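You operate a simulated robot arm through the tools that you are given. There is no shell and no other tool. Be economical: measure what you need, move in short steps, check, and stop when the job is done.

You run a simulated robot arm. Do the job below in one go: nothing can be reset, and whatever is moved stays where it is left.

TASK
The meter shows Check seed: set it to Soya, test again and sort the tin by the chart.
Fine: leave the meter cover open; the other tins stay untested where they are. Set down upright: what you pick out.

It is judged by the outcome, as a careful person would: the job done as asked, and still so three seconds after it is handed in. It fails if anything else is knocked over, pushed out of place, dropped, spilled or broken. A push-on lid holds only when it is set on centred and level and pressed home; a screw cap is set on level and turned clockwise until tight.

THE ROBOT
A 7-joint arm with a three-finger gripper, on a carriage that runs on a rail from [13, -1382] to [-10, 1097] (x, y) and turns from -119 to 213 degrees about z. Base frame: it is fixed where the carriage stands at the start and does not move with it; the origin is on the floor, on the carriage's upright axis, x ahead of it, y to its left, z up. Units: mm, degrees, N and s.
With the tool pointing down near the work surface it reaches from about 200 to 720 mm from the robot's upright axis, wherever it stands. Its first joint turns from -115.0 to 115.0 degrees. Places, roughly: meter cover [600, 400, 900]; moisture test button [600, 300, 900]; seed knob [600, 200, 900]; to dryer tray [700, 900, 800]; to press tray [700, 600, 800]. Payload 2.69 kg.
The TCP is the grasp point between the finger pads, 30 mm short of the fingertips. In the tool frame z runs along the fingers and y along their closing line. Largest opening 128 mm; the body of the gripper starts 117 mm behind the TCP.
Orientation is that of the tool frame in the base frame, as a unit quaternion [x, y, z, w]. With the fingers straight down and closing along the base's y, the tool's x points along the base's -x, its y along +y and its z along -z.

THE INTERFACE
- The arm moves only by the tool apply_moves. Its argument "deltas" is a list of rows, each a list of 3 entries, a list of its own where there are three numbers: the finger opening in mm, from 0 to 128, then the shift along the tool's x, y, z in mm, then the turn, a rotation vector about the tool's x, y, z in degrees. In form: [[fingers, [tx, ty, tz], [rx, ry, rz]], ...]. A call has 1 to 12 rows; each row shifts and turns the commanded pose from where the row before left it, along the tool's axes as they then stand. Each row takes 0.2 s and may step no farther than 50 mm and 8.6 degrees from the row before; otherwise, or with a gripper value out of range, the whole call is refused. A pose out of reach is approached as far as the arm can. The call stops where the force on the tool passes 70 N (or 10 N more than at its start, if that is more) or the arm is blocked; 0.2 s more then pass. The fingers move at their own pace and stop on an object; they squeeze with about 43 N. The grip force told is the motor's: it shows also when the fingers shut on nothing. Time passes only in rows, and 0.2 s behind the last, so rows that do not move let the fingers close. The reply holds the time, the measured pose of the TCP, the force on the tool along the base axes, the opening and the grip force, in the units named above and with some noise, with the torque about the TCP (base axes, N m) and any sound that the robot's microphone picked up, and new pictures: "pictures" is both (left out), scene, wrist or none.
- Cameras (640 x 400 px; columns grow to the right, rows downward): "scene" is now at [9.6, 184.3, 1729.4]; the picture's right is [0.22, -0.98, 0.00], its down [-0.80, -0.18, -0.57] and it looks along [0.56, 0.12, -0.82] (base axes); focal length 274 px, centre (320, 200). "wrist" rides on the gripper at [58, 54, -131] in the tool frame; the picture's right is [-0.68, 0.74, 0.00], its down [-0.62, -0.57, -0.55] and it looks along [-0.40, -0.37, 0.84] (tool axes); focal length 234 px, centre (320, 200). There is no depth. A picture from a camera that has moved, and an enlarged one, comes with that camera's place and axes in the base frame and with its lens.
- lift_body(by): slides the trunk up (or, below 0, down) by that many mm; the arm and the scene camera ride with it, the base frame stays. It gives what a move gives, with no picture.
- base_move(legs): drives the robot by 1 to 6 legs, each [ahead, left, turn to the left] in mm, mm and degrees, along the robot's own axes; the way and the turn of a leg run together, so that a leg with both is an arc; at most 1500 mm and 180 degrees a leg. The arm and the cameras ride along, it lands a little off, and it stops where it bumps. It keeps to its track: a leg is cut to what the track allows. It gives what a move gives, and a new picture of the scene camera.
- aim_head(pan, tilt): turns the head with the scene camera to pan (to the left, within 155 degrees either way) and tilt (down, from -29 to 69), counted from straight ahead of the robot. It gives what a move gives, and a new picture of the scene camera.
- zoom(camera, box): a new picture of the part [left, top, right, bottom] of that camera's present view, enlarged. The clock stands still meanwhile.
- close_job(): hands the job in; it is judged then, once.

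Work in short steps. Places have to be worked out from the pictures, the camera data and where the tool is seen: move nearer, look again, correct. Check each grasp and each placing, and mend what went wrong. You have 120 turns and 260 pictures in all, those below and enlarged ones among them. Open the gripper and draw the arm clear of the work before you hand the job in, unless the task says otherwise; then end with one line.

The tools are called after "Request:" by a JSON object that holds its "method" and its "body". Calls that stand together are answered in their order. apply_moves: Moves the arm, as the interface text tells. Its arguments: {"type":"object","properties":{"deltas":{"type":"array","items":{"type":"array"}},"pictures":{"type":"string","enum":["both","scene","wrist","none"]}},"required":["deltas"]} The other tools are called the same way: lift_body (by) slides the trunk up or down; base_move (legs) drives the base; aim_head (pan, tilt) turns the head that bears the scene camera; zoom (camera, box) takes an enlarged picture of a part of a camera's view; close_job () hands the job in.

At the start:

```text
time_s: 0.0
tool_pos: [467.2, 159.6, 1215.0]
ee_rot: [0.0, 1.0, 0.001, 0.0]
wrist_force: [-0.1, -0.2, -0.4]
ft_torque: [0.01, 0.03, 0.02]
finger_gap: 128.0
finger_force: 0.1
trunk travel left (down, up): [-900.0, 90.0]
robot x, y, heading: [3.4, -3.4, 0.0]
head pan, tilt: [12.4, 55.1]
```

scene: 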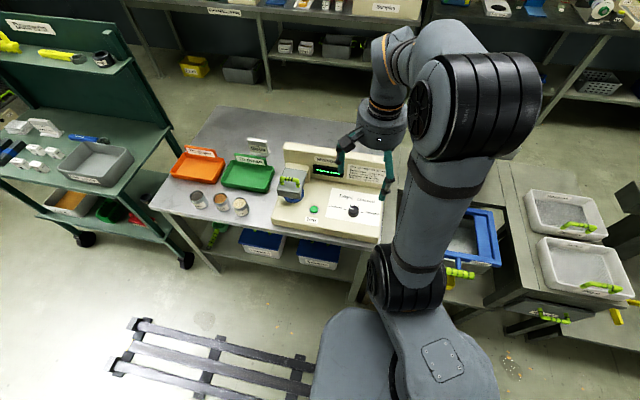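
wrist: 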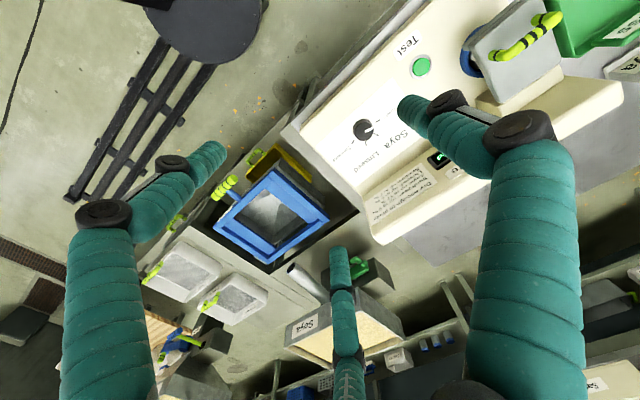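

I start by zooming into the meter, chart and trays.

Request:
{"method": "zoom", "body": {"camera": "scene", "box": [265, 130, 405, 250]}}

Request:
{"method": "zoom", "body": {"camera": "scene", "box": [150, 120, 310, 230]}}

Request:
{"method": "zoom", "body": {"camera": "wrist", "box": [300, 20, 540, 240]}}

```text
3.33 times, centred on (335, 190) of scene
camera zoom: at [9.6, 184.3, 1729.4], right [0.22, -0.98, 0.0], down [-0.8, -0.18, -0.57], along [0.56, 0.12, -0.82], focal length 914 px, centre (270, 233)
```

zoom: 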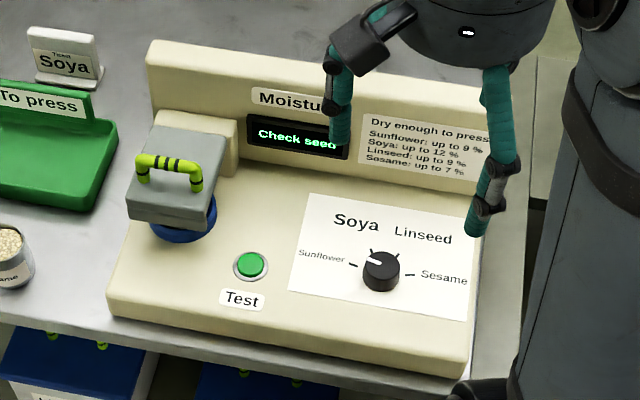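

```text
3.64 times, centred on (230, 175) of scene
camera zoom: at [9.6, 184.3, 1729.4], right [0.22, -0.98, 0.0], down [-0.8, -0.18, -0.57], along [0.56, 0.12, -0.82], focal length 997 px, centre (647, 291)
```

zoom: 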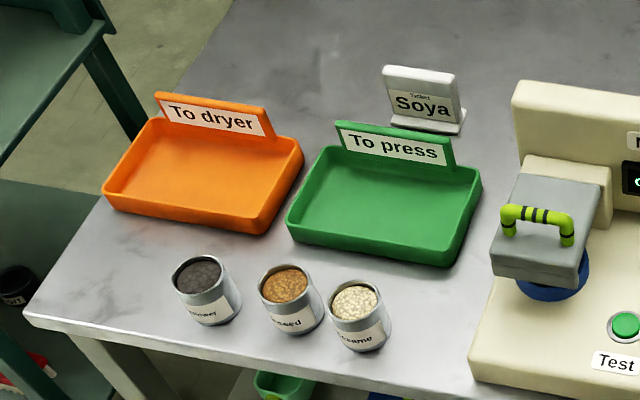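

```text
1.82 times, centred on (420, 130) of wrist
camera zoom: at [408.7, 212.1, 1343.7], right [0.68, 0.74, 0.0], down [0.62, -0.57, 0.55], along [0.4, -0.37, -0.84], focal length 426 px, centre (138, 327)
```

zoom: 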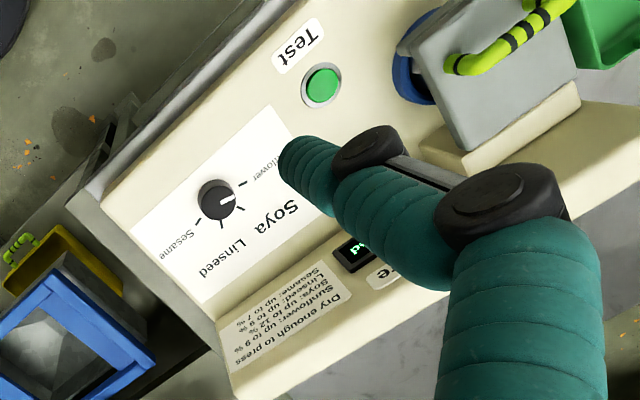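

The display reads "Check seed" and the knob points near Sunflower. I'll put it near (562,181,888) and go lower for a closer view.

Request:
{"method": "apply_moves", "body": {"deltas": [[128, [-4, 18, 37], [0, 0, 0]], [128, [-4, 18, 37], [0, 0, 0]], [128, [-4, 18, 37], [0, 0, 0]], [128, [-4, 18, 37], [0, 0, 0]], [128, [-3, 19, 37], [0, 0, 0]], [128, [0, 0, 0], [0, 0, 0]]]}}

Request:
{"method": "zoom", "body": {"camera": "wrist", "box": [220, 120, 420, 280]}}

```text
time_s: 1.4
tool_pos: [485.5, 249.8, 1030.0]
ee_rot: [-0.001, 1.0, 0.001, -0.001]
wrist_force: [-0.7, 0.5, 0.2]
ft_torque: [0.01, 0.01, -0.03]
finger_gap: 128.1
finger_force: 0.0
trunk travel left (down, up): [-900.0, 90.0]
robot x, y, heading: [-1.0, -0.6, 0.1]
head pan, tilt: [12.4, 55.1]
camera scene: at [8.8, 183.2, 1729.5], right [0.22, -0.98, 0.0], down [-0.8, -0.18, -0.57], along [0.56, 0.12, -0.82], focal length 274 px, centre (320, 200)
camera wrist: at [426.8, 303.1, 1159.0], right [0.68, 0.74, 0.0], down [0.62, -0.57, 0.55], along [0.4, -0.37, -0.84], focal length 234 px, centre (320, 200)
```

scene: 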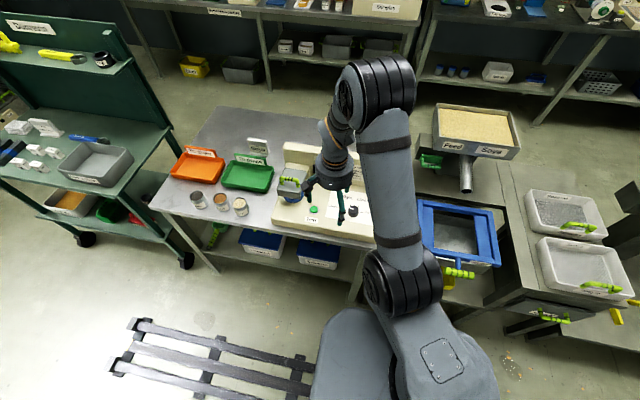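
wrist: 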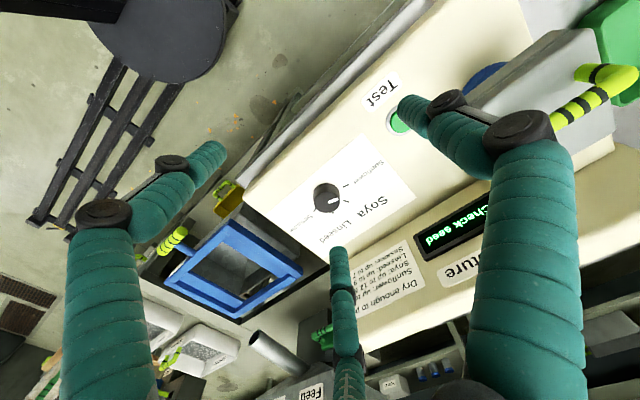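

```text
2.50 times, centred on (320, 200) of wrist
camera zoom: at [426.8, 303.1, 1159.0], right [0.68, 0.74, 0.0], down [0.62, -0.57, 0.55], along [0.4, -0.37, -0.84], focal length 585 px, centre (320, 200)
```

zoom: 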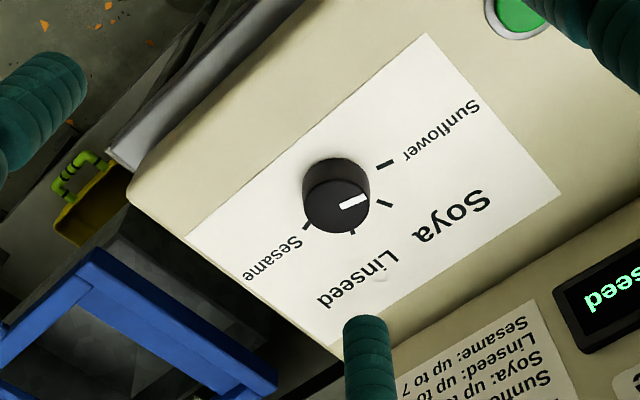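

Unprojecting puts the ticks at about +75, +25, -25 and -75° from forward, with the pointer at about +73° (Sunflower). The knob centre is about (562,187). I'll move above it and look.

Request:
{"method": "apply_moves", "body": {"deltas": [[100, [-19, -16, 20], [0, 0, 0]], [80, [-19, -16, 20], [0, 0, 0]], [70, [-19, -16, 20], [0, 0, 0]], [70, [-19.5, -15, 20], [0, 0, 0]], [70, [0, 0, 15], [0, 0, 0]], [70, [0, 0, 0], [0, 0, 0]]]}}

Request:
{"method": "zoom", "body": {"camera": "scene", "box": [290, 150, 400, 240]}}

```text
time_s: 2.8
tool_pos: [563.2, 187.6, 933.8]
ee_rot: [-0.001, 1.0, 0.0, 0.0]
wrist_force: [-0.7, 0.2, 0.0]
ft_torque: [0.01, -0.01, -0.01]
finger_gap: 70.0
finger_force: 0.0
trunk travel left (down, up): [-900.0, 90.0]
robot x, y, heading: [-3.9, 0.8, 0.1]
head pan, tilt: [12.4, 55.1]
camera scene: at [9.8, 183.7, 1729.4], right [0.22, -0.98, 0.0], down [-0.8, -0.18, -0.57], along [0.56, 0.12, -0.82], focal length 274 px, centre (320, 200)
camera wrist: at [504.0, 239.7, 1063.4], right [0.68, 0.74, 0.0], down [0.62, -0.57, 0.55], along [0.4, -0.37, -0.84], focal length 234 px, centre (320, 200)
```

scene: 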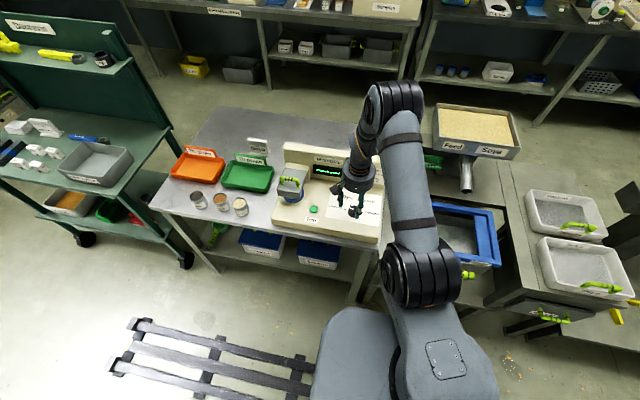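
wrist: 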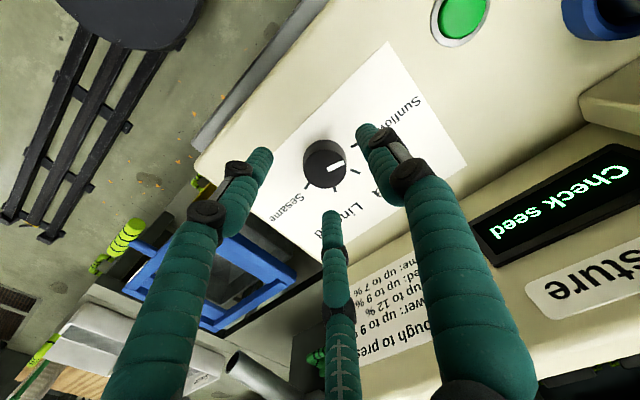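

```text
4.44 times, centred on (345, 195) of scene
camera zoom: at [9.8, 183.7, 1729.4], right [0.22, -0.98, 0.0], down [-0.8, -0.18, -0.57], along [0.56, 0.12, -0.82], focal length 1219 px, centre (209, 222)
```

zoom: 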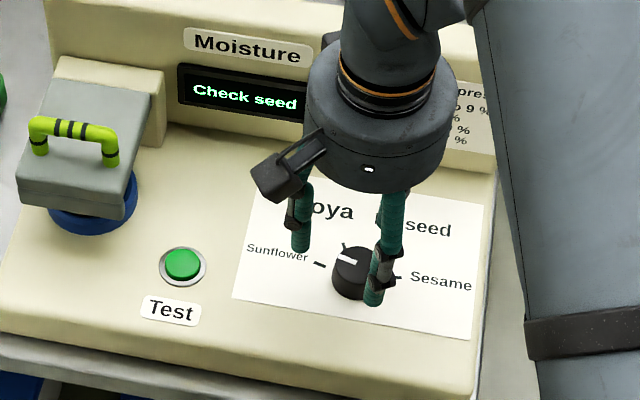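

Request:
{"method": "zoom", "body": {"camera": "wrist", "box": [240, 110, 400, 210]}}

```text
4.00 times, centred on (320, 160) of wrist
camera zoom: at [504.0, 239.7, 1063.4], right [0.68, 0.74, 0.0], down [0.62, -0.57, 0.55], along [0.4, -0.37, -0.84], focal length 937 px, centre (320, 360)
```

zoom: 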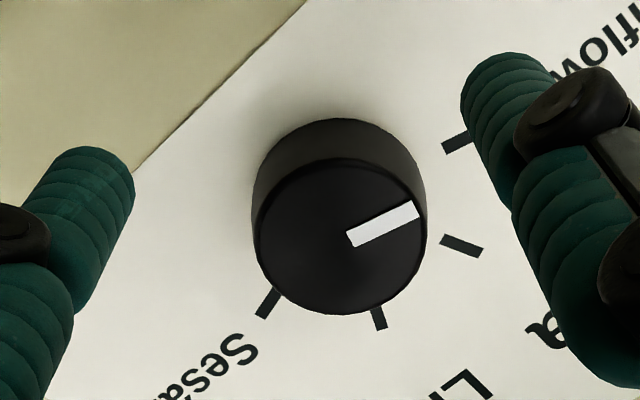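

The gripper has three jaws visually; the knob centre is (566,188) and its top is about z 893. I'll shift 3 mm, descend until the tips straddle the knob, and close.

Request:
{"method": "apply_moves", "body": {"deltas": [[70, [-3, 0, 10], [0, 0, 0]], [70, [0, 0, 12], [0, 0, 0]], [50, [0, 0, 0], [0, 0, 0]], [30, [0, 0, 0], [0, 0, 0]], [30, [0, 0, 0], [0, 0, 0]], [30, [0, 0, 0], [0, 0, 0]]]}}

Request:
{"method": "zoom", "body": {"camera": "wrist", "box": [240, 110, 400, 210]}}

```text
time_s: 4.2
tool_pos: [564.3, 187.1, 913.2]
ee_rot: [0.0, 1.0, 0.0, 0.0]
wrist_force: [0.4, 0.6, -0.5]
ft_torque: [0.0, -0.01, -0.02]
finger_gap: 29.6
finger_force: 0.0
trunk travel left (down, up): [-900.0, 90.0]
robot x, y, heading: [-1.8, -3.1, 0.3]
head pan, tilt: [12.4, 55.1]
camera scene: at [9.6, 184.2, 1729.4], right [0.22, -0.98, 0.0], down [-0.8, -0.18, -0.57], along [0.56, 0.12, -0.82], focal length 274 px, centre (320, 200)
camera wrist: at [506.8, 239.9, 1041.4], right [0.68, 0.74, 0.0], down [0.62, -0.57, 0.55], along [0.4, -0.37, -0.84], focal length 234 px, centre (320, 200)
```

scene: 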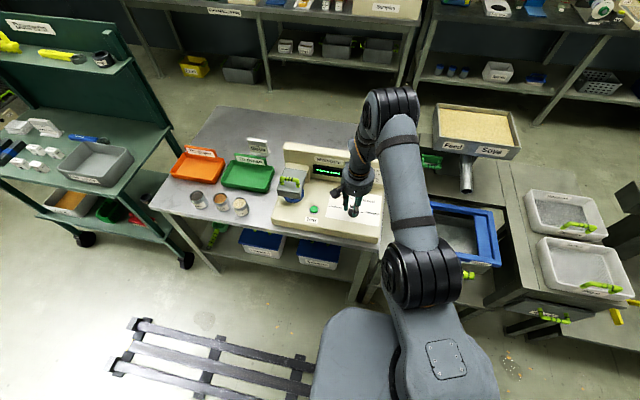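
wrist: 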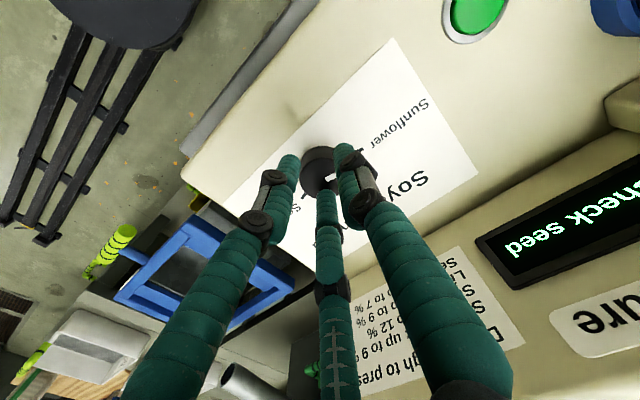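

```text
4.00 times, centred on (320, 160) of wrist
camera zoom: at [506.8, 239.9, 1041.4], right [0.68, 0.74, 0.0], down [0.62, -0.57, 0.55], along [0.4, -0.37, -0.84], focal length 937 px, centre (320, 360)
```

zoom: 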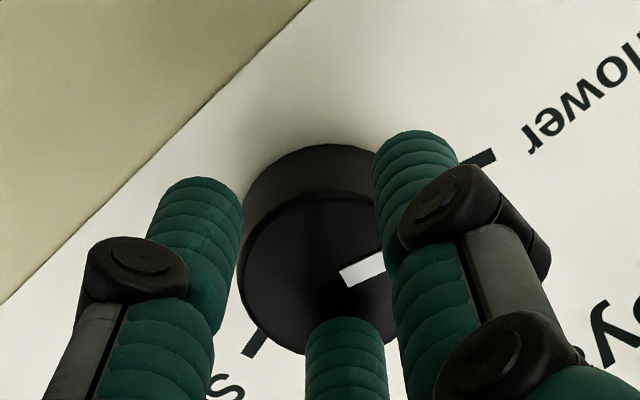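

The jaws shut to 30 mm with no force, so the tips are still above the knob. I'll reopen and descend further in small steps while watching the force.

Request:
{"method": "apply_moves", "body": {"deltas": [[60, [0, 0, 0], [0, 0, 0]], [64, [-1, 0, 0], [0, 0, 0]], [64, [0, 0, 4], [0, 0, 0]], [64, [0, 0, 4], [0, 0, 0]], [64, [0, 0, 3], [0, 0, 0]], [64, [0, 0, 3], [0, 0, 0]], [64, [0, 0, 0], [0, 0, 0]]], "pictures": "wrist"}}

Request:
{"method": "zoom", "body": {"camera": "wrist", "box": [240, 110, 400, 210]}}

Request:
{"method": "zoom", "body": {"camera": "scene", "box": [320, 170, 400, 230]}}

```text
time_s: 5.8
tool_pos: [566.4, 186.9, 897.5]
ee_rot: [0.001, 1.0, 0.0, -0.001]
wrist_force: [-0.6, -1.0, -0.1]
ft_torque: [-0.01, 0.01, 0.02]
finger_gap: 63.9
finger_force: 0.0
trunk travel left (down, up): [-900.0, 90.0]
robot x, y, heading: [-1.0, -3.7, -0.1]
head pan, tilt: [12.4, 55.1]
camera wrist: at [508.5, 240.0, 1026.7], right [0.68, 0.74, 0.0], down [0.62, -0.57, 0.55], along [0.4, -0.37, -0.84], focal length 234 px, centre (320, 200)
```

wrist: 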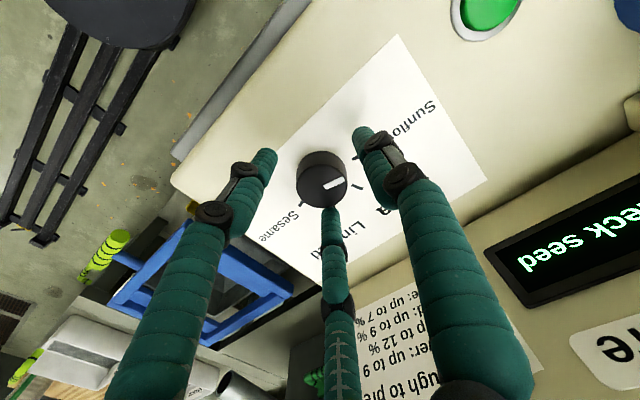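

```text
4.00 times, centred on (320, 160) of wrist
camera zoom: at [508.5, 240.0, 1026.7], right [0.68, 0.74, 0.0], down [0.62, -0.57, 0.55], along [0.4, -0.37, -0.84], focal length 937 px, centre (320, 360)
```

zoom: 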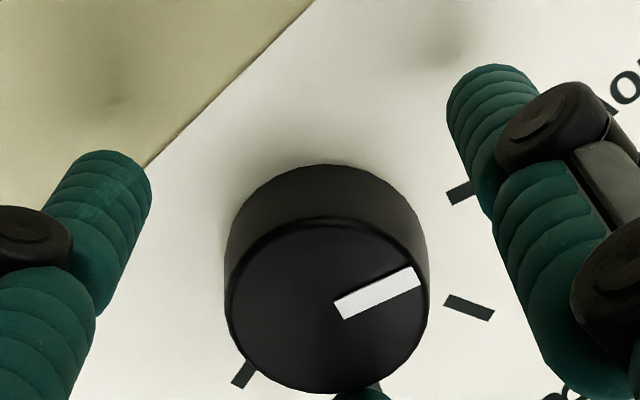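

```text
6.67 times, centred on (360, 200) of scene
camera zoom: at [9.5, 184.2, 1729.4], right [0.22, -0.98, 0.0], down [-0.8, -0.18, -0.57], along [0.56, 0.12, -0.82], focal length 1828 px, centre (53, 200)
```

zoom: 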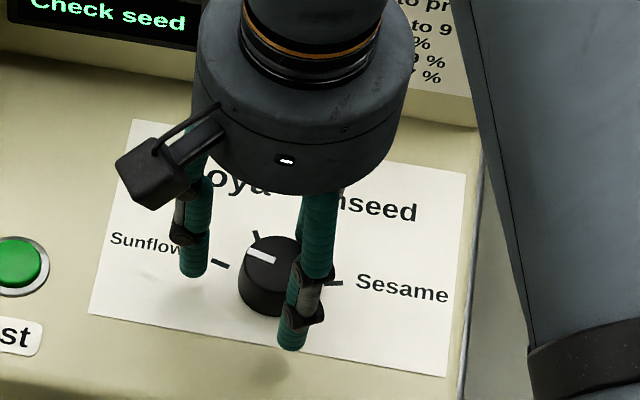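

Scale change between views puts the knob top at z≈869 and its centre at (575,179), which agrees with the scene ray. I'll shift, descend to about TCP 884 and close.

Request:
{"method": "apply_moves", "body": {"deltas": [[70, [-9, -7.5, -4], [0, 0, 0]], [70, [0, 0, 6], [0, 0, 0]], [70, [0, 0, 6], [0, 0, 0]], [70, [0, 0, 5], [0, 0, 0]], [70, [0, 0, 0], [0, 0, 0]]], "pictures": "wrist"}}

Request:
{"method": "zoom", "body": {"camera": "wrist", "box": [240, 110, 400, 210]}}

Request:
{"method": "zoom", "body": {"camera": "scene", "box": [320, 170, 400, 230]}}

```text
time_s: 7.0
tool_pos: [575.3, 181.3, 884.8]
ee_rot: [0.0, 1.0, 0.0, 0.0]
wrist_force: [0.6, 0.1, -0.6]
ft_torque: [-0.02, 0.0, -0.02]
finger_gap: 69.9
finger_force: 0.2
trunk travel left (down, up): [-900.0, 90.0]
robot x, y, heading: [0.9, -1.2, 0.1]
head pan, tilt: [12.4, 55.1]
camera wrist: at [517.3, 233.7, 1014.3], right [0.68, 0.74, 0.0], down [0.62, -0.57, 0.55], along [0.4, -0.37, -0.84], focal length 234 px, centre (320, 200)
```

wrist: 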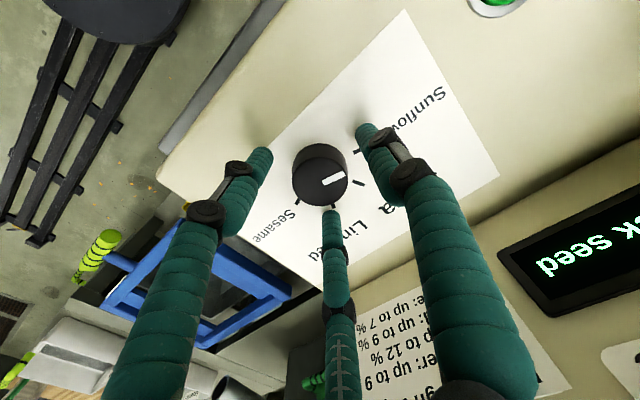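

```text
4.00 times, centred on (320, 160) of wrist
camera zoom: at [517.3, 233.7, 1014.3], right [0.68, 0.74, 0.0], down [0.62, -0.57, 0.55], along [0.4, -0.37, -0.84], focal length 937 px, centre (320, 360)
```

zoom: 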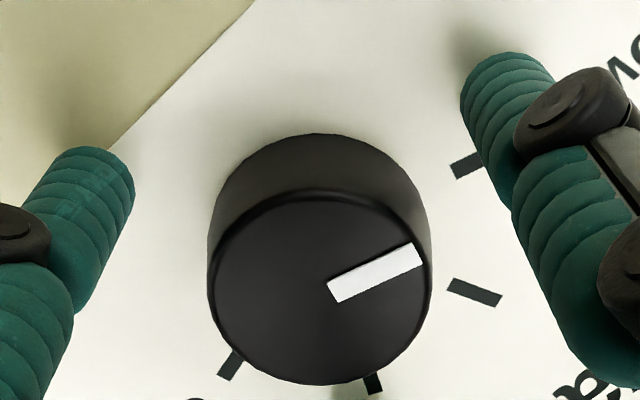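

```text
6.67 times, centred on (360, 200) of scene
camera zoom: at [9.5, 184.2, 1729.4], right [0.22, -0.98, 0.0], down [-0.8, -0.18, -0.57], along [0.56, 0.12, -0.82], focal length 1828 px, centre (53, 200)
```

zoom: 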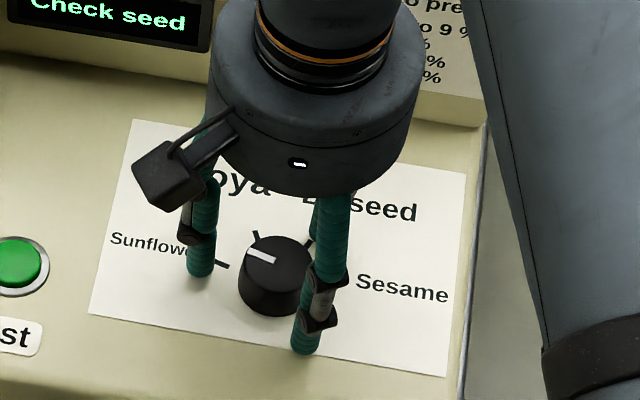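

The knob is now centred at (575,180) between the jaws with the tips beside it. Closing.

Request:
{"method": "apply_moves", "body": {"deltas": [[55, [0, 0, 3], [0, 0, 0]], [36, [0, 0, 0], [0, 0, 0]], [30, [0, 0, 0], [0, 0, 0]], [30, [0, 0, 0], [0, 0, 0]]], "pictures": "wrist"}}

```text
time_s: 8.0
tool_pos: [574.7, 180.7, 881.7]
ee_rot: [-0.001, 1.0, -0.001, 0.0]
wrist_force: [-0.4, -0.2, -0.2]
ft_torque: [0.08, 0.0, 0.01]
finger_gap: 41.4
finger_force: 30.5
trunk travel left (down, up): [-900.0, 90.0]
robot x, y, heading: [-0.8, 0.2, 0.2]
head pan, tilt: [12.4, 55.1]
camera wrist: at [517.3, 233.5, 1011.1], right [0.68, 0.74, 0.0], down [0.62, -0.57, 0.55], along [0.4, -0.37, -0.84], focal length 234 px, centre (320, 200)
```

wrist: 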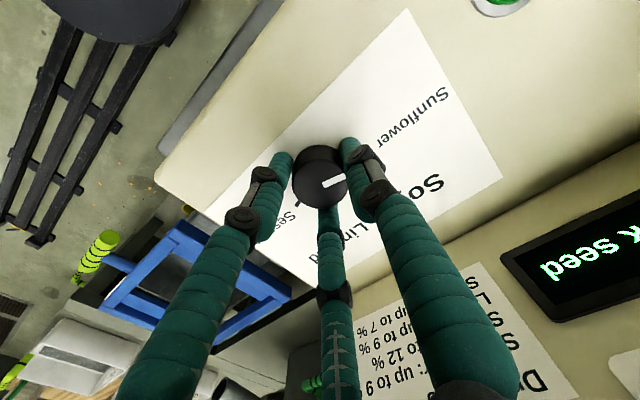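

Gripped at 41 mm. Turning clockwise 50° towards Soya.

Request:
{"method": "apply_moves", "body": {"deltas": [[30, [0, 0, 0], [0, 0, 7]], [30, [0, 0, 0], [0, 0, 7]], [30, [0, 0, 0], [0, 0, 7]], [30, [0, 0, 0], [0, 0, 7]], [30, [0, 0, 0], [0, 0, 7]], [30, [0, 0, 0], [0, 0, 7]], [30, [0, 0, 0], [0, 0, 7]], [30, [0, 0, 0], [0, 0, 0]]]}}

Request:
{"method": "zoom", "body": {"camera": "scene", "box": [320, 170, 400, 230]}}

Request:
{"method": "zoom", "body": {"camera": "wrist", "box": [240, 110, 400, 210]}}

```text
time_s: 9.8
tool_pos: [575.0, 181.0, 881.2]
ee_rot: [0.416, 0.909, 0.001, 0.0]
wrist_force: [-2.2, 3.1, -7.4]
ft_torque: [-0.04, -0.16, 0.0]
finger_gap: 40.9
finger_force: 44.8
trunk travel left (down, up): [-900.0, 90.0]
robot x, y, heading: [1.5, -2.9, 0.0]
head pan, tilt: [12.4, 55.1]
camera scene: at [10.3, 185.1, 1729.2], right [0.22, -0.98, 0.0], down [-0.8, -0.18, -0.57], along [0.56, 0.12, -0.82], focal length 274 px, centre (320, 200)
camera wrist: at [578.0, 259.4, 1011.1], right [1.0, -0.03, 0.0], down [-0.02, -0.84, 0.55], along [-0.02, -0.55, -0.84], focal length 234 px, centre (320, 200)
```

scene: 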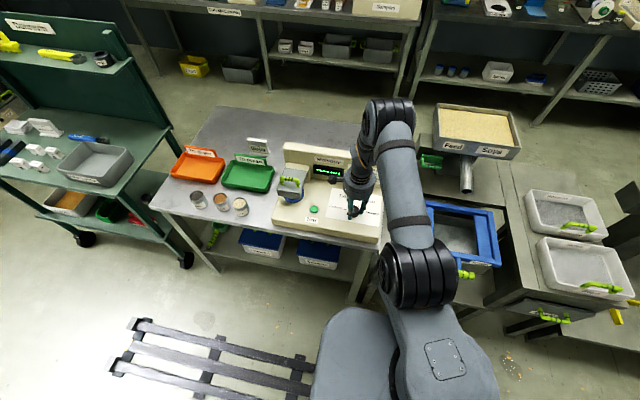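
wrist: 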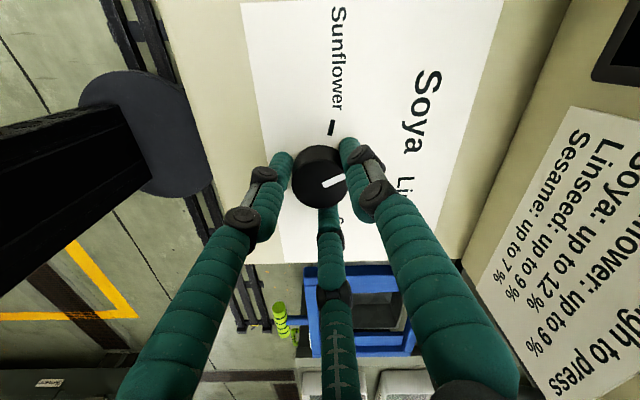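

```text
6.67 times, centred on (360, 200) of scene
camera zoom: at [10.3, 185.1, 1729.2], right [0.22, -0.98, 0.0], down [-0.8, -0.18, -0.57], along [0.56, 0.12, -0.82], focal length 1828 px, centre (53, 200)
```

zoom: 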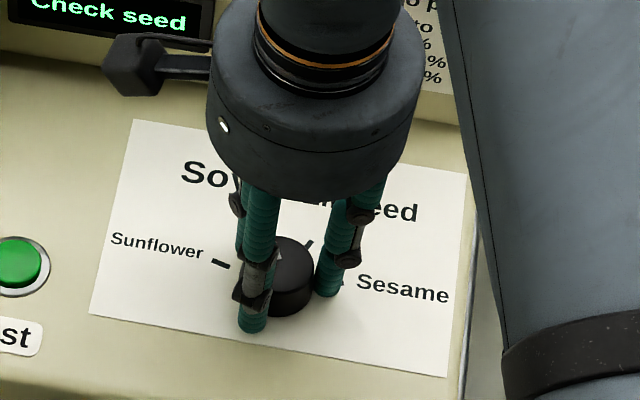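

```text
4.00 times, centred on (320, 160) of wrist
camera zoom: at [578.0, 259.4, 1011.1], right [1.0, -0.03, 0.0], down [-0.02, -0.84, 0.55], along [-0.02, -0.55, -0.84], focal length 937 px, centre (320, 360)
```

zoom: 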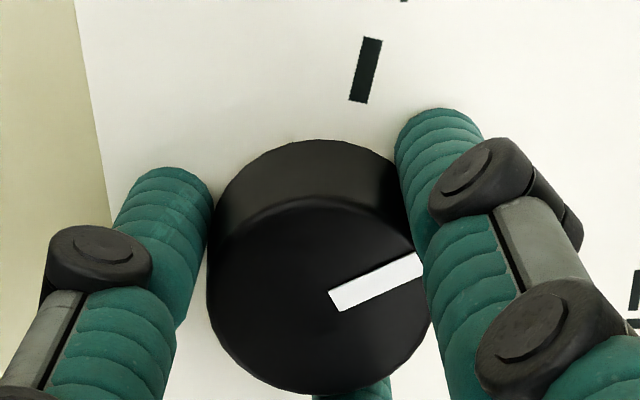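

The knob turned with the gripper. I'll open, rise and check the pointer.

Request:
{"method": "apply_moves", "body": {"deltas": [[60, [0, 0, 0], [0, 0, 0]], [75, [0, 0, 0], [0, 0, 0]], [75, [0, 0, 0], [0, 0, 0]], [75, [0, 0, -40], [0, 0, 0]], [75, [0, 0, -50], [0, 0, 0]], [75, [0, 0, 0], [0, 0, 0]]], "pictures": "wrist"}}

Request:
{"method": "zoom", "body": {"camera": "wrist", "box": [240, 90, 440, 215]}}

Request:
{"method": "zoom", "body": {"camera": "scene", "box": [290, 150, 400, 230]}}

```text
time_s: 11.2
tool_pos: [575.3, 179.2, 971.9]
ee_rot: [0.414, 0.91, -0.001, 0.0]
wrist_force: [-0.6, 0.7, -0.3]
ft_torque: [0.01, 0.01, -0.02]
finger_gap: 75.0
finger_force: 0.0
trunk travel left (down, up): [-900.0, 90.0]
robot x, y, heading: [-0.5, 0.9, -0.2]
head pan, tilt: [12.4, 55.1]
camera wrist: at [578.2, 258.6, 1101.9], right [1.0, -0.03, 0.0], down [-0.02, -0.84, 0.55], along [-0.02, -0.55, -0.84], focal length 234 px, centre (320, 200)
```

wrist: 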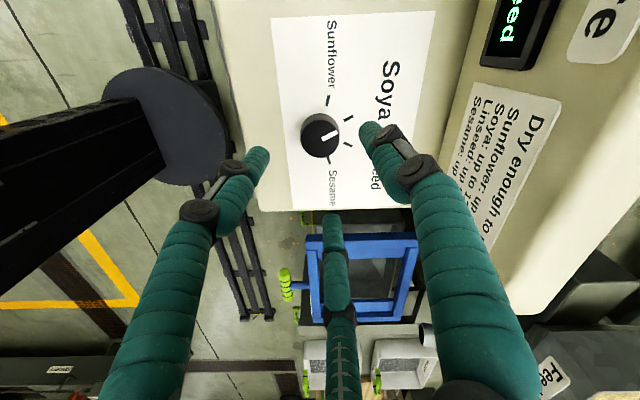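

```text
3.20 times, centred on (340, 152) of wrist
camera zoom: at [578.2, 258.6, 1101.9], right [1.0, -0.03, 0.0], down [-0.02, -0.84, 0.55], along [-0.02, -0.55, -0.84], focal length 749 px, centre (256, 352)
```

zoom: 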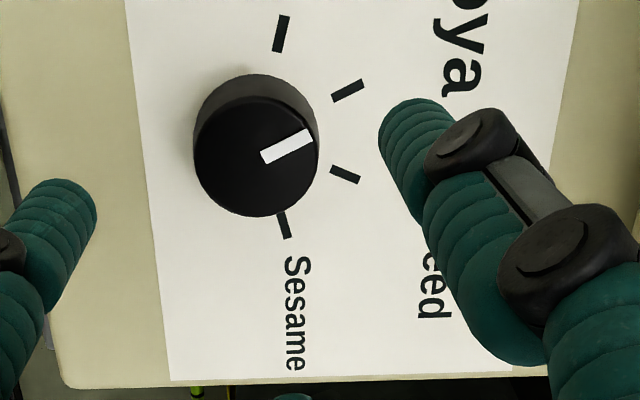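

```text
5.00 times, centred on (345, 190) of scene
camera zoom: at [10.8, 184.6, 1729.3], right [0.22, -0.98, 0.0], down [-0.8, -0.18, -0.57], along [0.56, 0.12, -0.82], focal length 1371 px, centre (195, 250)
```

zoom: 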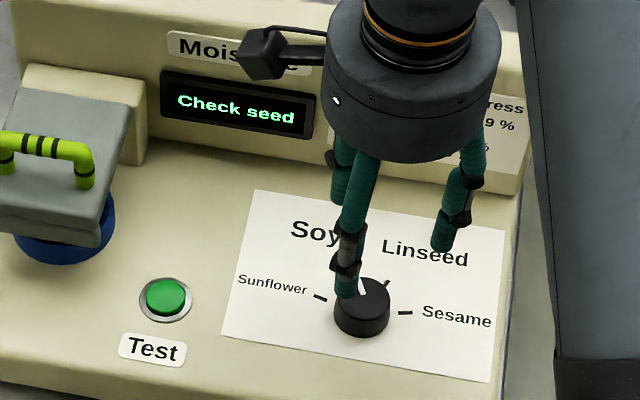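

The pointer is parallel to the Soya tick, so the knob is set. Next I raise the arm and yaw the hand so the camera sits on the robot side, to look at the cover and button.

Request:
{"method": "apply_moves", "body": {"deltas": [[75, [0, 0, -10], [0, 0, -8.4]], [75, [0, 0, -10], [0, 0, -8.4]], [75, [0, 0, -10], [0, 0, -8.4]], [75, [0, 0, -10], [0, 0, -8.4]], [60, [0, 0, -10], [0, 0, -8.4]], [50, [0, 0, 0], [0, 0, -8.4]], [40, [0, 0, 0], [0, 0, -8.4]], [30, [0, 0, 0], [0, 0, -8.4]], [20, [0, 0, 0], [0, 0, -8.4]], [10, [0, 0, 0], [0, 0, -8.4]], [0, [0, 0, 0], [0, 0, -8.4]], [0, [0, 0, 0], [0, 0, 0]]], "pictures": "wrist"}}

```text
time_s: 13.8
tool_pos: [574.6, 179.6, 1022.0]
ee_rot: [-0.371, 0.929, 0.0, -0.001]
wrist_force: [1.1, -0.4, -0.6]
ft_torque: [0.02, -0.01, 0.01]
finger_gap: 2.1
finger_force: 27.7
trunk travel left (down, up): [-900.0, 90.0]
robot x, y, heading: [2.6, -2.2, 0.0]
head pan, tilt: [12.4, 55.1]
camera wrist: at [495.9, 178.0, 1151.4], right [-0.02, 1.0, 0.0], down [0.84, 0.01, 0.55], along [0.55, 0.01, -0.84], focal length 234 px, centre (320, 200)
```

wrist: 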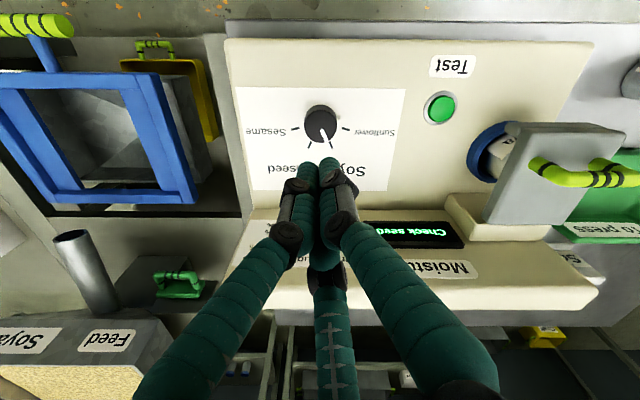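

The cover seems to stand partly open over a blue well. I'll move toward it, staying high, to inspect.

Request:
{"method": "apply_moves", "body": {"deltas": [[0, [-17.6, 38.5, -7.5], [0, 0, 0]], [0, [-17.6, 38.5, -7.5], [0, 0, 0]], [0, [-17.6, 38.5, -7.5], [0, 0, 0]], [0, [-17.6, 38.5, -7.5], [0, 0, 0]], [0, [0, 0, 0], [0, 0, 0]]], "pictures": "wrist"}}

Request:
{"method": "zoom", "body": {"camera": "wrist", "box": [220, 20, 520, 220]}}

Request:
{"method": "zoom", "body": {"camera": "scene", "box": [250, 150, 350, 220]}}

```text
time_s: 15.0
tool_pos: [518.2, 338.4, 1051.8]
ee_rot: [-0.37, 0.929, 0.0, 0.0]
wrist_force: [0.0, -0.1, 0.0]
ft_torque: [0.05, 0.02, 0.02]
finger_gap: 1.9
finger_force: 31.5
trunk travel left (down, up): [-900.0, 90.0]
robot x, y, heading: [1.5, 1.1, 0.1]
head pan, tilt: [12.4, 55.1]
camera wrist: at [440.1, 336.7, 1181.0], right [-0.01, 1.0, 0.0], down [0.84, 0.01, 0.55], along [0.55, 0.01, -0.84], focal length 234 px, centre (320, 200)
```

wrist: 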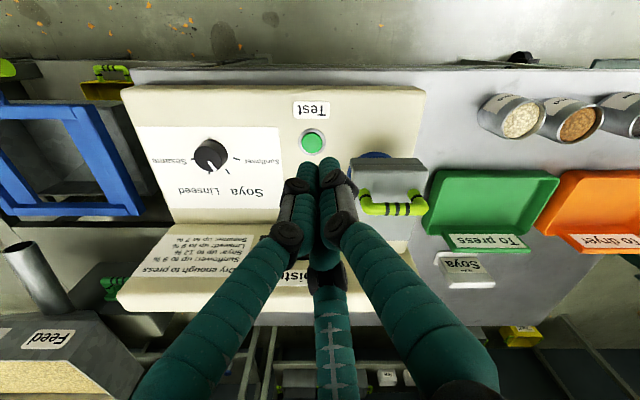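

```text
2.00 times, centred on (370, 120) of wrist
camera zoom: at [440.1, 336.7, 1181.0], right [-0.01, 1.0, 0.0], down [0.84, 0.01, 0.55], along [0.55, 0.01, -0.84], focal length 468 px, centre (220, 360)
```

zoom: 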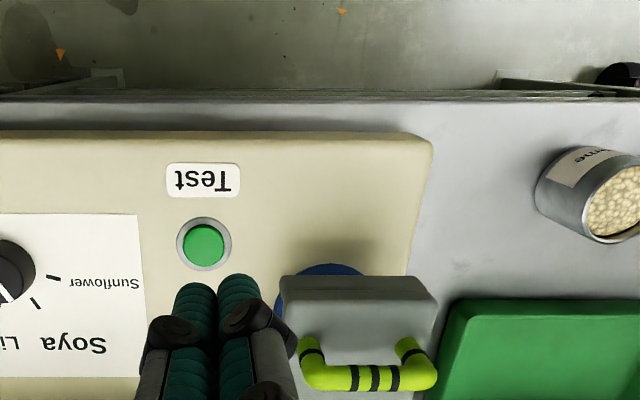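

```text
5.71 times, centred on (300, 185) of scene
camera zoom: at [10.4, 182.5, 1729.6], right [0.22, -0.98, 0.0], down [-0.8, -0.18, -0.57], along [0.56, 0.12, -0.82], focal length 1567 px, centre (434, 286)
```

zoom: 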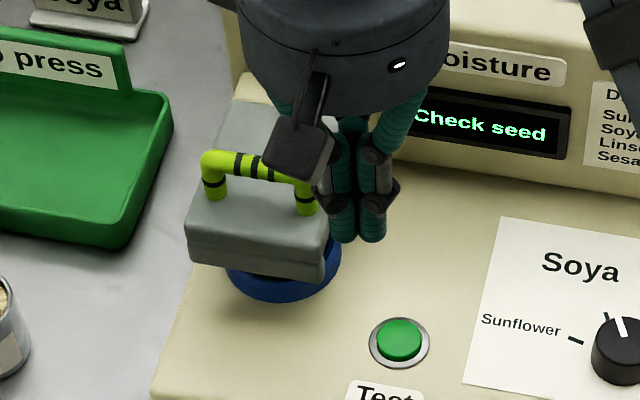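

The test button is at about (555,325,858), near the cover. To stay clear of the cover I'll press with only the +y finger: yaw to 0, opening 60, TCP at y≈286.

Request:
{"method": "apply_moves", "body": {"deltas": [[60, [4.5, -31.6, 0], [0, 0, 0]], [60, [4.5, -31.6, 0], [0, 0, 0]], [60, [0, 0, 0], [0, 0, 8.6]], [60, [0, 0, 0], [0, 0, 8.6]], [60, [0, 0, 0], [0, 0, 8.6]], [60, [0, 0, 0], [0, 0, 8.6]], [60, [0, 0, 0], [0, 0, 8.6]], [60, [0, 0, 40], [0, 0, 0.5]], [60, [0, 0, 40], [0, 0, 0]], [60, [0, 0, 40], [0, 0, 0]], [60, [0, 0, 0], [0, 0, 0]]]}}

Request:
{"method": "zoom", "body": {"camera": "wrist", "box": [260, 50, 460, 175]}}

Request:
{"method": "zoom", "body": {"camera": "scene", "box": [270, 160, 360, 225]}}

```text
time_s: 17.4
tool_pos: [556.3, 288.2, 931.7]
ee_rot: [0.001, 1.0, 0.001, 0.0]
wrist_force: [0.0, 0.4, -0.2]
ft_torque: [-0.03, -0.03, 0.02]
finger_gap: 60.3
finger_force: 0.0
trunk travel left (down, up): [-900.0, 90.0]
robot x, y, heading: [0.1, 1.5, -0.0]
head pan, tilt: [12.4, 55.1]
camera scene: at [8.6, 183.8, 1729.4], right [0.22, -0.98, 0.0], down [-0.8, -0.18, -0.57], along [0.56, 0.12, -0.82], focal length 274 px, centre (320, 200)
camera wrist: at [497.9, 341.1, 1061.6], right [0.68, 0.73, 0.0], down [0.61, -0.57, 0.55], along [0.4, -0.37, -0.84], focal length 234 px, centre (320, 200)
```

scene: 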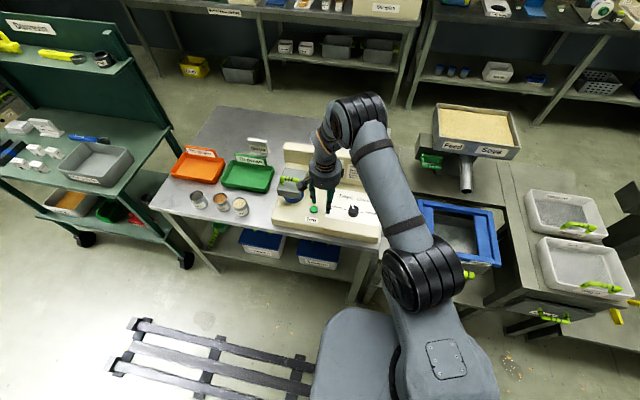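
wrist: 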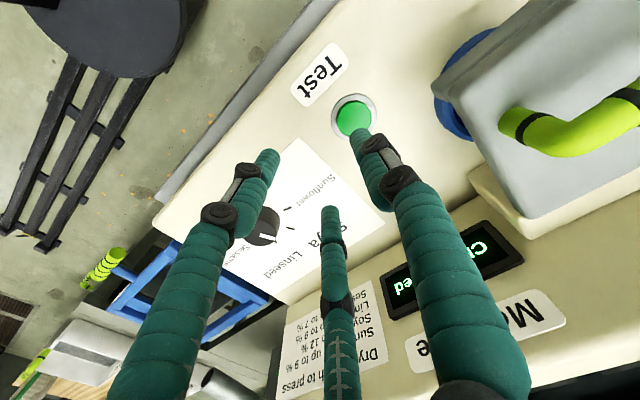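

```text
3.20 times, centred on (360, 112) of wrist
camera zoom: at [497.9, 341.1, 1061.6], right [0.68, 0.73, 0.0], down [0.61, -0.57, 0.55], along [0.4, -0.37, -0.84], focal length 749 px, centre (192, 480)
```

zoom: 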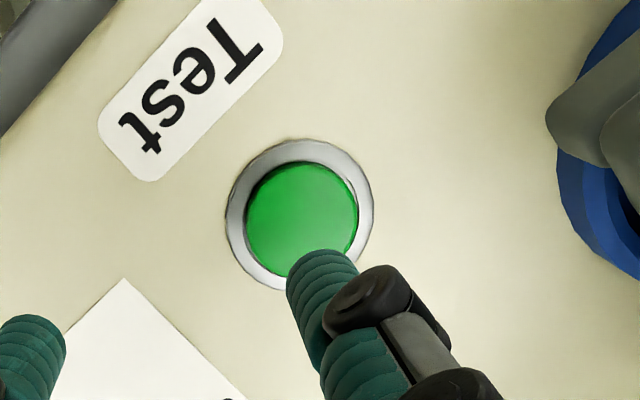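

```text
6.15 times, centred on (315, 192) of scene
camera zoom: at [8.6, 183.8, 1729.4], right [0.22, -0.98, 0.0], down [-0.8, -0.18, -0.57], along [0.56, 0.12, -0.82], focal length 1688 px, centre (351, 246)
```

zoom: 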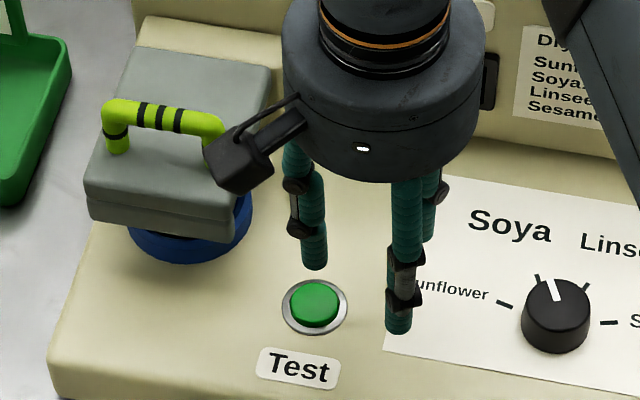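

The finger is above the button (556,327). I'll descend in small steps.

Request:
{"method": "apply_moves", "body": {"deltas": [[60, [0, 0, 20], [0, 0, 0]], [60, [0, 0, 15], [0, 0, 0]], [60, [0, 0, 5], [0, 0, 0]], [60, [0, 0, 0], [0, 0, 0]]], "pictures": "none"}}

Request:
{"method": "zoom", "body": {"camera": "scene", "box": [270, 160, 360, 225]}}

```text
time_s: 18.4
tool_pos: [557.1, 287.4, 893.8]
ee_rot: [0.0, 1.0, 0.0, 0.0]
wrist_force: [-0.4, -0.1, -0.3]
ft_torque: [-0.01, 0.0, -0.06]
finger_gap: 60.0
finger_force: 0.0
trunk travel left (down, up): [-900.0, 90.0]
robot x, y, heading: [-4.5, 1.2, -0.1]
head pan, tilt: [12.4, 55.1]
```

```text
6.15 times, centred on (315, 192) of scene
camera zoom: at [9.4, 184.2, 1729.4], right [0.22, -0.98, 0.0], down [-0.8, -0.18, -0.57], along [0.56, 0.12, -0.82], focal length 1688 px, centre (351, 246)
```

zoom: 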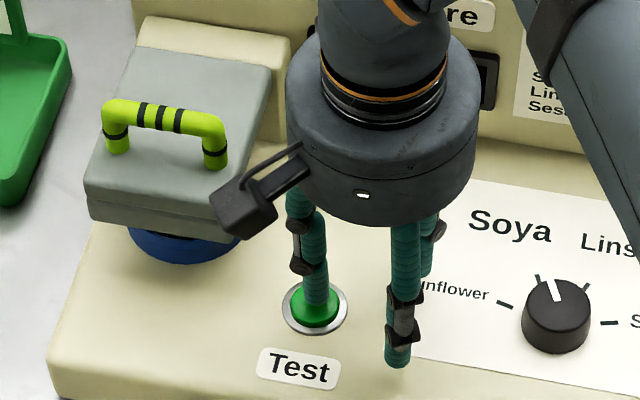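

Request:
{"method": "apply_moves", "body": {"deltas": [[60, [0, 0, 3], [0, 0, 0]], [60, [0, 0, 2], [0, 0, 0]], [60, [0, 0, 2], [0, 0, 0]], [60, [0, 0, 0], [0, 0, 0]]], "pictures": "scene"}}

Request:
{"method": "zoom", "body": {"camera": "wrist", "box": [260, 50, 560, 300]}}

```text
time_s: 19.4
tool_pos: [557.5, 288.1, 884.8]
ee_rot: [0.0, 1.0, 0.0, 0.0]
wrist_force: [0.5, -0.4, 1.5]
ft_torque: [0.01, -0.01, 0.02]
finger_gap: 59.8
finger_force: 0.1
trunk travel left (down, up): [-900.0, 90.0]
robot x, y, heading: [-1.0, -0.9, 0.0]
head pan, tilt: [12.4, 55.1]
camera scene: at [9.5, 184.1, 1729.4], right [0.22, -0.98, 0.0], down [-0.8, -0.18, -0.57], along [0.56, 0.12, -0.82], focal length 274 px, centre (320, 200)
```

scene: 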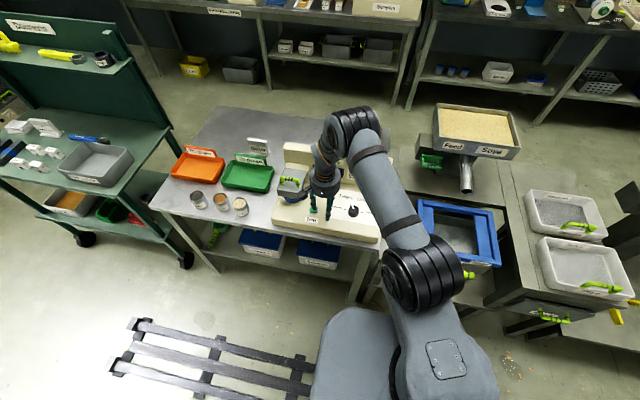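

```text
1.60 times, centred on (410, 175) of wrist
camera zoom: at [499.4, 341.2, 1014.9], right [0.68, 0.74, 0.0], down [0.61, -0.57, 0.55], along [0.4, -0.37, -0.84], focal length 375 px, centre (176, 240)
```

zoom: 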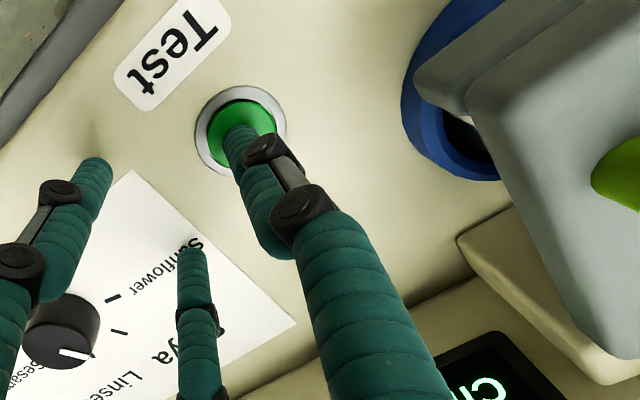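

Just reaching contact (1.5 N). I'll press on by a few more small steps.

Request:
{"method": "apply_moves", "body": {"deltas": [[60, [0, 0, 2], [0, 0, 0]], [60, [0, 0, 2], [0, 0, 0]], [60, [0, 0, 0], [0, 0, 0]]], "pictures": "none"}}

Request:
{"method": "zoom", "body": {"camera": "wrist", "box": [260, 50, 560, 300]}}

```text
time_s: 20.2
tool_pos: [557.2, 287.1, 882.6]
ee_rot: [0.001, 1.0, 0.001, 0.002]
wrist_force: [0.1, -0.2, 3.5]
ft_torque: [0.17, -0.02, -0.03]
finger_gap: 60.2
finger_force: 0.0
trunk travel left (down, up): [-900.0, 90.0]
robot x, y, heading: [-3.5, 4.4, -0.2]
head pan, tilt: [12.4, 55.1]
heard: click
```

```text
1.60 times, centred on (410, 175) of wrist
camera zoom: at [499.3, 341.4, 1011.3], right [0.68, 0.74, 0.0], down [0.61, -0.57, 0.55], along [0.4, -0.37, -0.84], focal length 375 px, centre (176, 240)
```

zoom: 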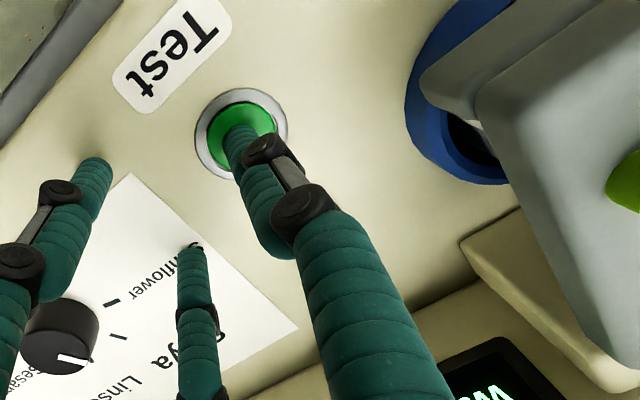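

Click heard and the display changed. Rise and read it.

Request:
{"method": "apply_moves", "body": {"deltas": [[60, [0, 0, -20], [0, 0, 0]], [60, [0, 0, -40], [0, 0, 0]], [60, [0, 0, -45], [0, 0, 0]], [60, [40, -20, -45], [0, 0, 0]], [60, [40, -20, -20], [0, 0, 0]], [60, [0, 0, 0], [0, 0, 0]]], "pictures": "wrist"}}

Request:
{"method": "zoom", "body": {"camera": "scene", "box": [270, 150, 370, 220]}}

```text
refused: row 4 steps farther than a row can; nothing moved
```

```text
5.71 times, centred on (320, 185) of scene
camera zoom: at [9.1, 183.8, 1729.5], right [0.22, -0.98, 0.0], down [-0.8, -0.18, -0.57], along [0.56, 0.12, -0.82], focal length 1567 px, centre (320, 286)
```

zoom: 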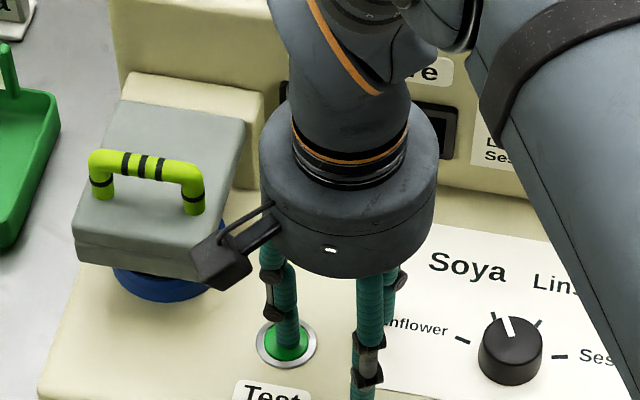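

Request:
{"method": "apply_moves", "body": {"deltas": [[60, [0, 0, -20], [0, 0, 0]], [60, [0, 0, -40], [0, 0, 0]], [60, [0, 0, -45], [0, 0, 0]], [60, [20, -20, -40], [0, 0, 0]], [60, [40, -20, 0], [0, 0, 0]], [60, [40, 0, 0], [0, 0, 0]], [60, [0, 0, 0], [0, 0, 0]]], "pictures": "wrist"}}

Request:
{"method": "zoom", "body": {"camera": "scene", "box": [270, 150, 370, 220]}}

```text
time_s: 21.8
tool_pos: [457.9, 248.7, 1026.1]
ee_rot: [0.001, 1.0, 0.0, 0.0]
wrist_force: [0.0, -0.3, -0.1]
ft_torque: [0.01, 0.0, -0.01]
finger_gap: 60.1
finger_force: 0.0
trunk travel left (down, up): [-900.0, 90.0]
robot x, y, heading: [-0.7, -1.1, 0.2]
head pan, tilt: [12.4, 55.1]
camera wrist: at [401.2, 302.6, 1154.9], right [0.68, 0.73, 0.0], down [0.61, -0.57, 0.55], along [0.4, -0.37, -0.84], focal length 234 px, centre (320, 200)
```

wrist: 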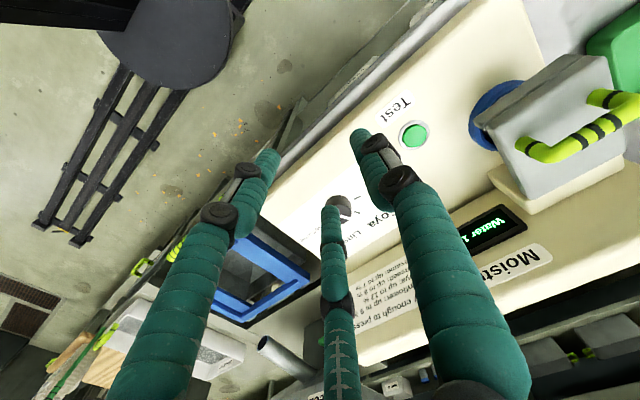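

```text
5.71 times, centred on (320, 185) of scene
camera zoom: at [10.9, 183.6, 1729.4], right [0.22, -0.98, 0.0], down [-0.8, -0.18, -0.57], along [0.56, 0.12, -0.82], focal length 1567 px, centre (320, 286)
```

zoom: 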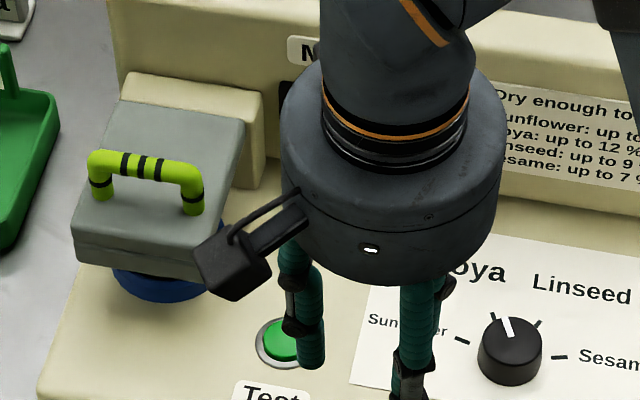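

It reads "Water 1…". I'll move the hand aside for a full reading of display and chart.

Request:
{"method": "apply_moves", "body": {"deltas": [[60, [0, -25, -40], [0, 0, 0]], [60, [0, -25, -40], [0, 0, 0]], [60, [0, -25, -40], [0, 0, 0]], [60, [0, -25, -40], [0, 0, 0]], [60, [0, 0, 0], [0, 0, 0]]], "pictures": "none"}}

Request:
{"method": "zoom", "body": {"camera": "scene", "box": [270, 130, 400, 220]}}

Request:
{"method": "zoom", "body": {"camera": "wrist", "box": [300, 0, 640, 240]}}

```text
time_s: 23.0
tool_pos: [460.1, 149.3, 1185.8]
ee_rot: [0.001, 1.0, 0.0, 0.001]
wrist_force: [1.3, 1.1, -0.1]
ft_torque: [-0.03, 0.04, -0.01]
finger_gap: 60.0
finger_force: 0.1
trunk travel left (down, up): [-900.0, 90.0]
robot x, y, heading: [-3.7, 0.5, 0.1]
head pan, tilt: [12.4, 55.1]
```

```text
4.44 times, centred on (335, 175) of scene
camera zoom: at [10.4, 186.0, 1729.2], right [0.22, -0.98, 0.0], down [-0.8, -0.18, -0.57], along [0.56, 0.12, -0.82], focal length 1219 px, centre (253, 311)
```

zoom: 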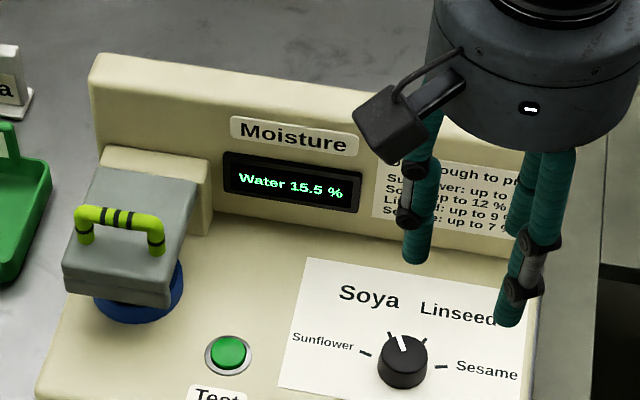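

```text
1.67 times, centred on (470, 120) of wrist
camera zoom: at [401.1, 201.7, 1314.5], right [0.68, 0.74, 0.0], down [0.62, -0.57, 0.55], along [0.4, -0.37, -0.84], focal length 390 px, centre (70, 333)
```

zoom: 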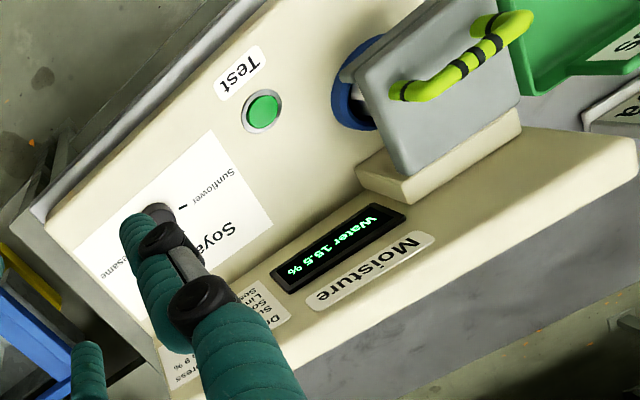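

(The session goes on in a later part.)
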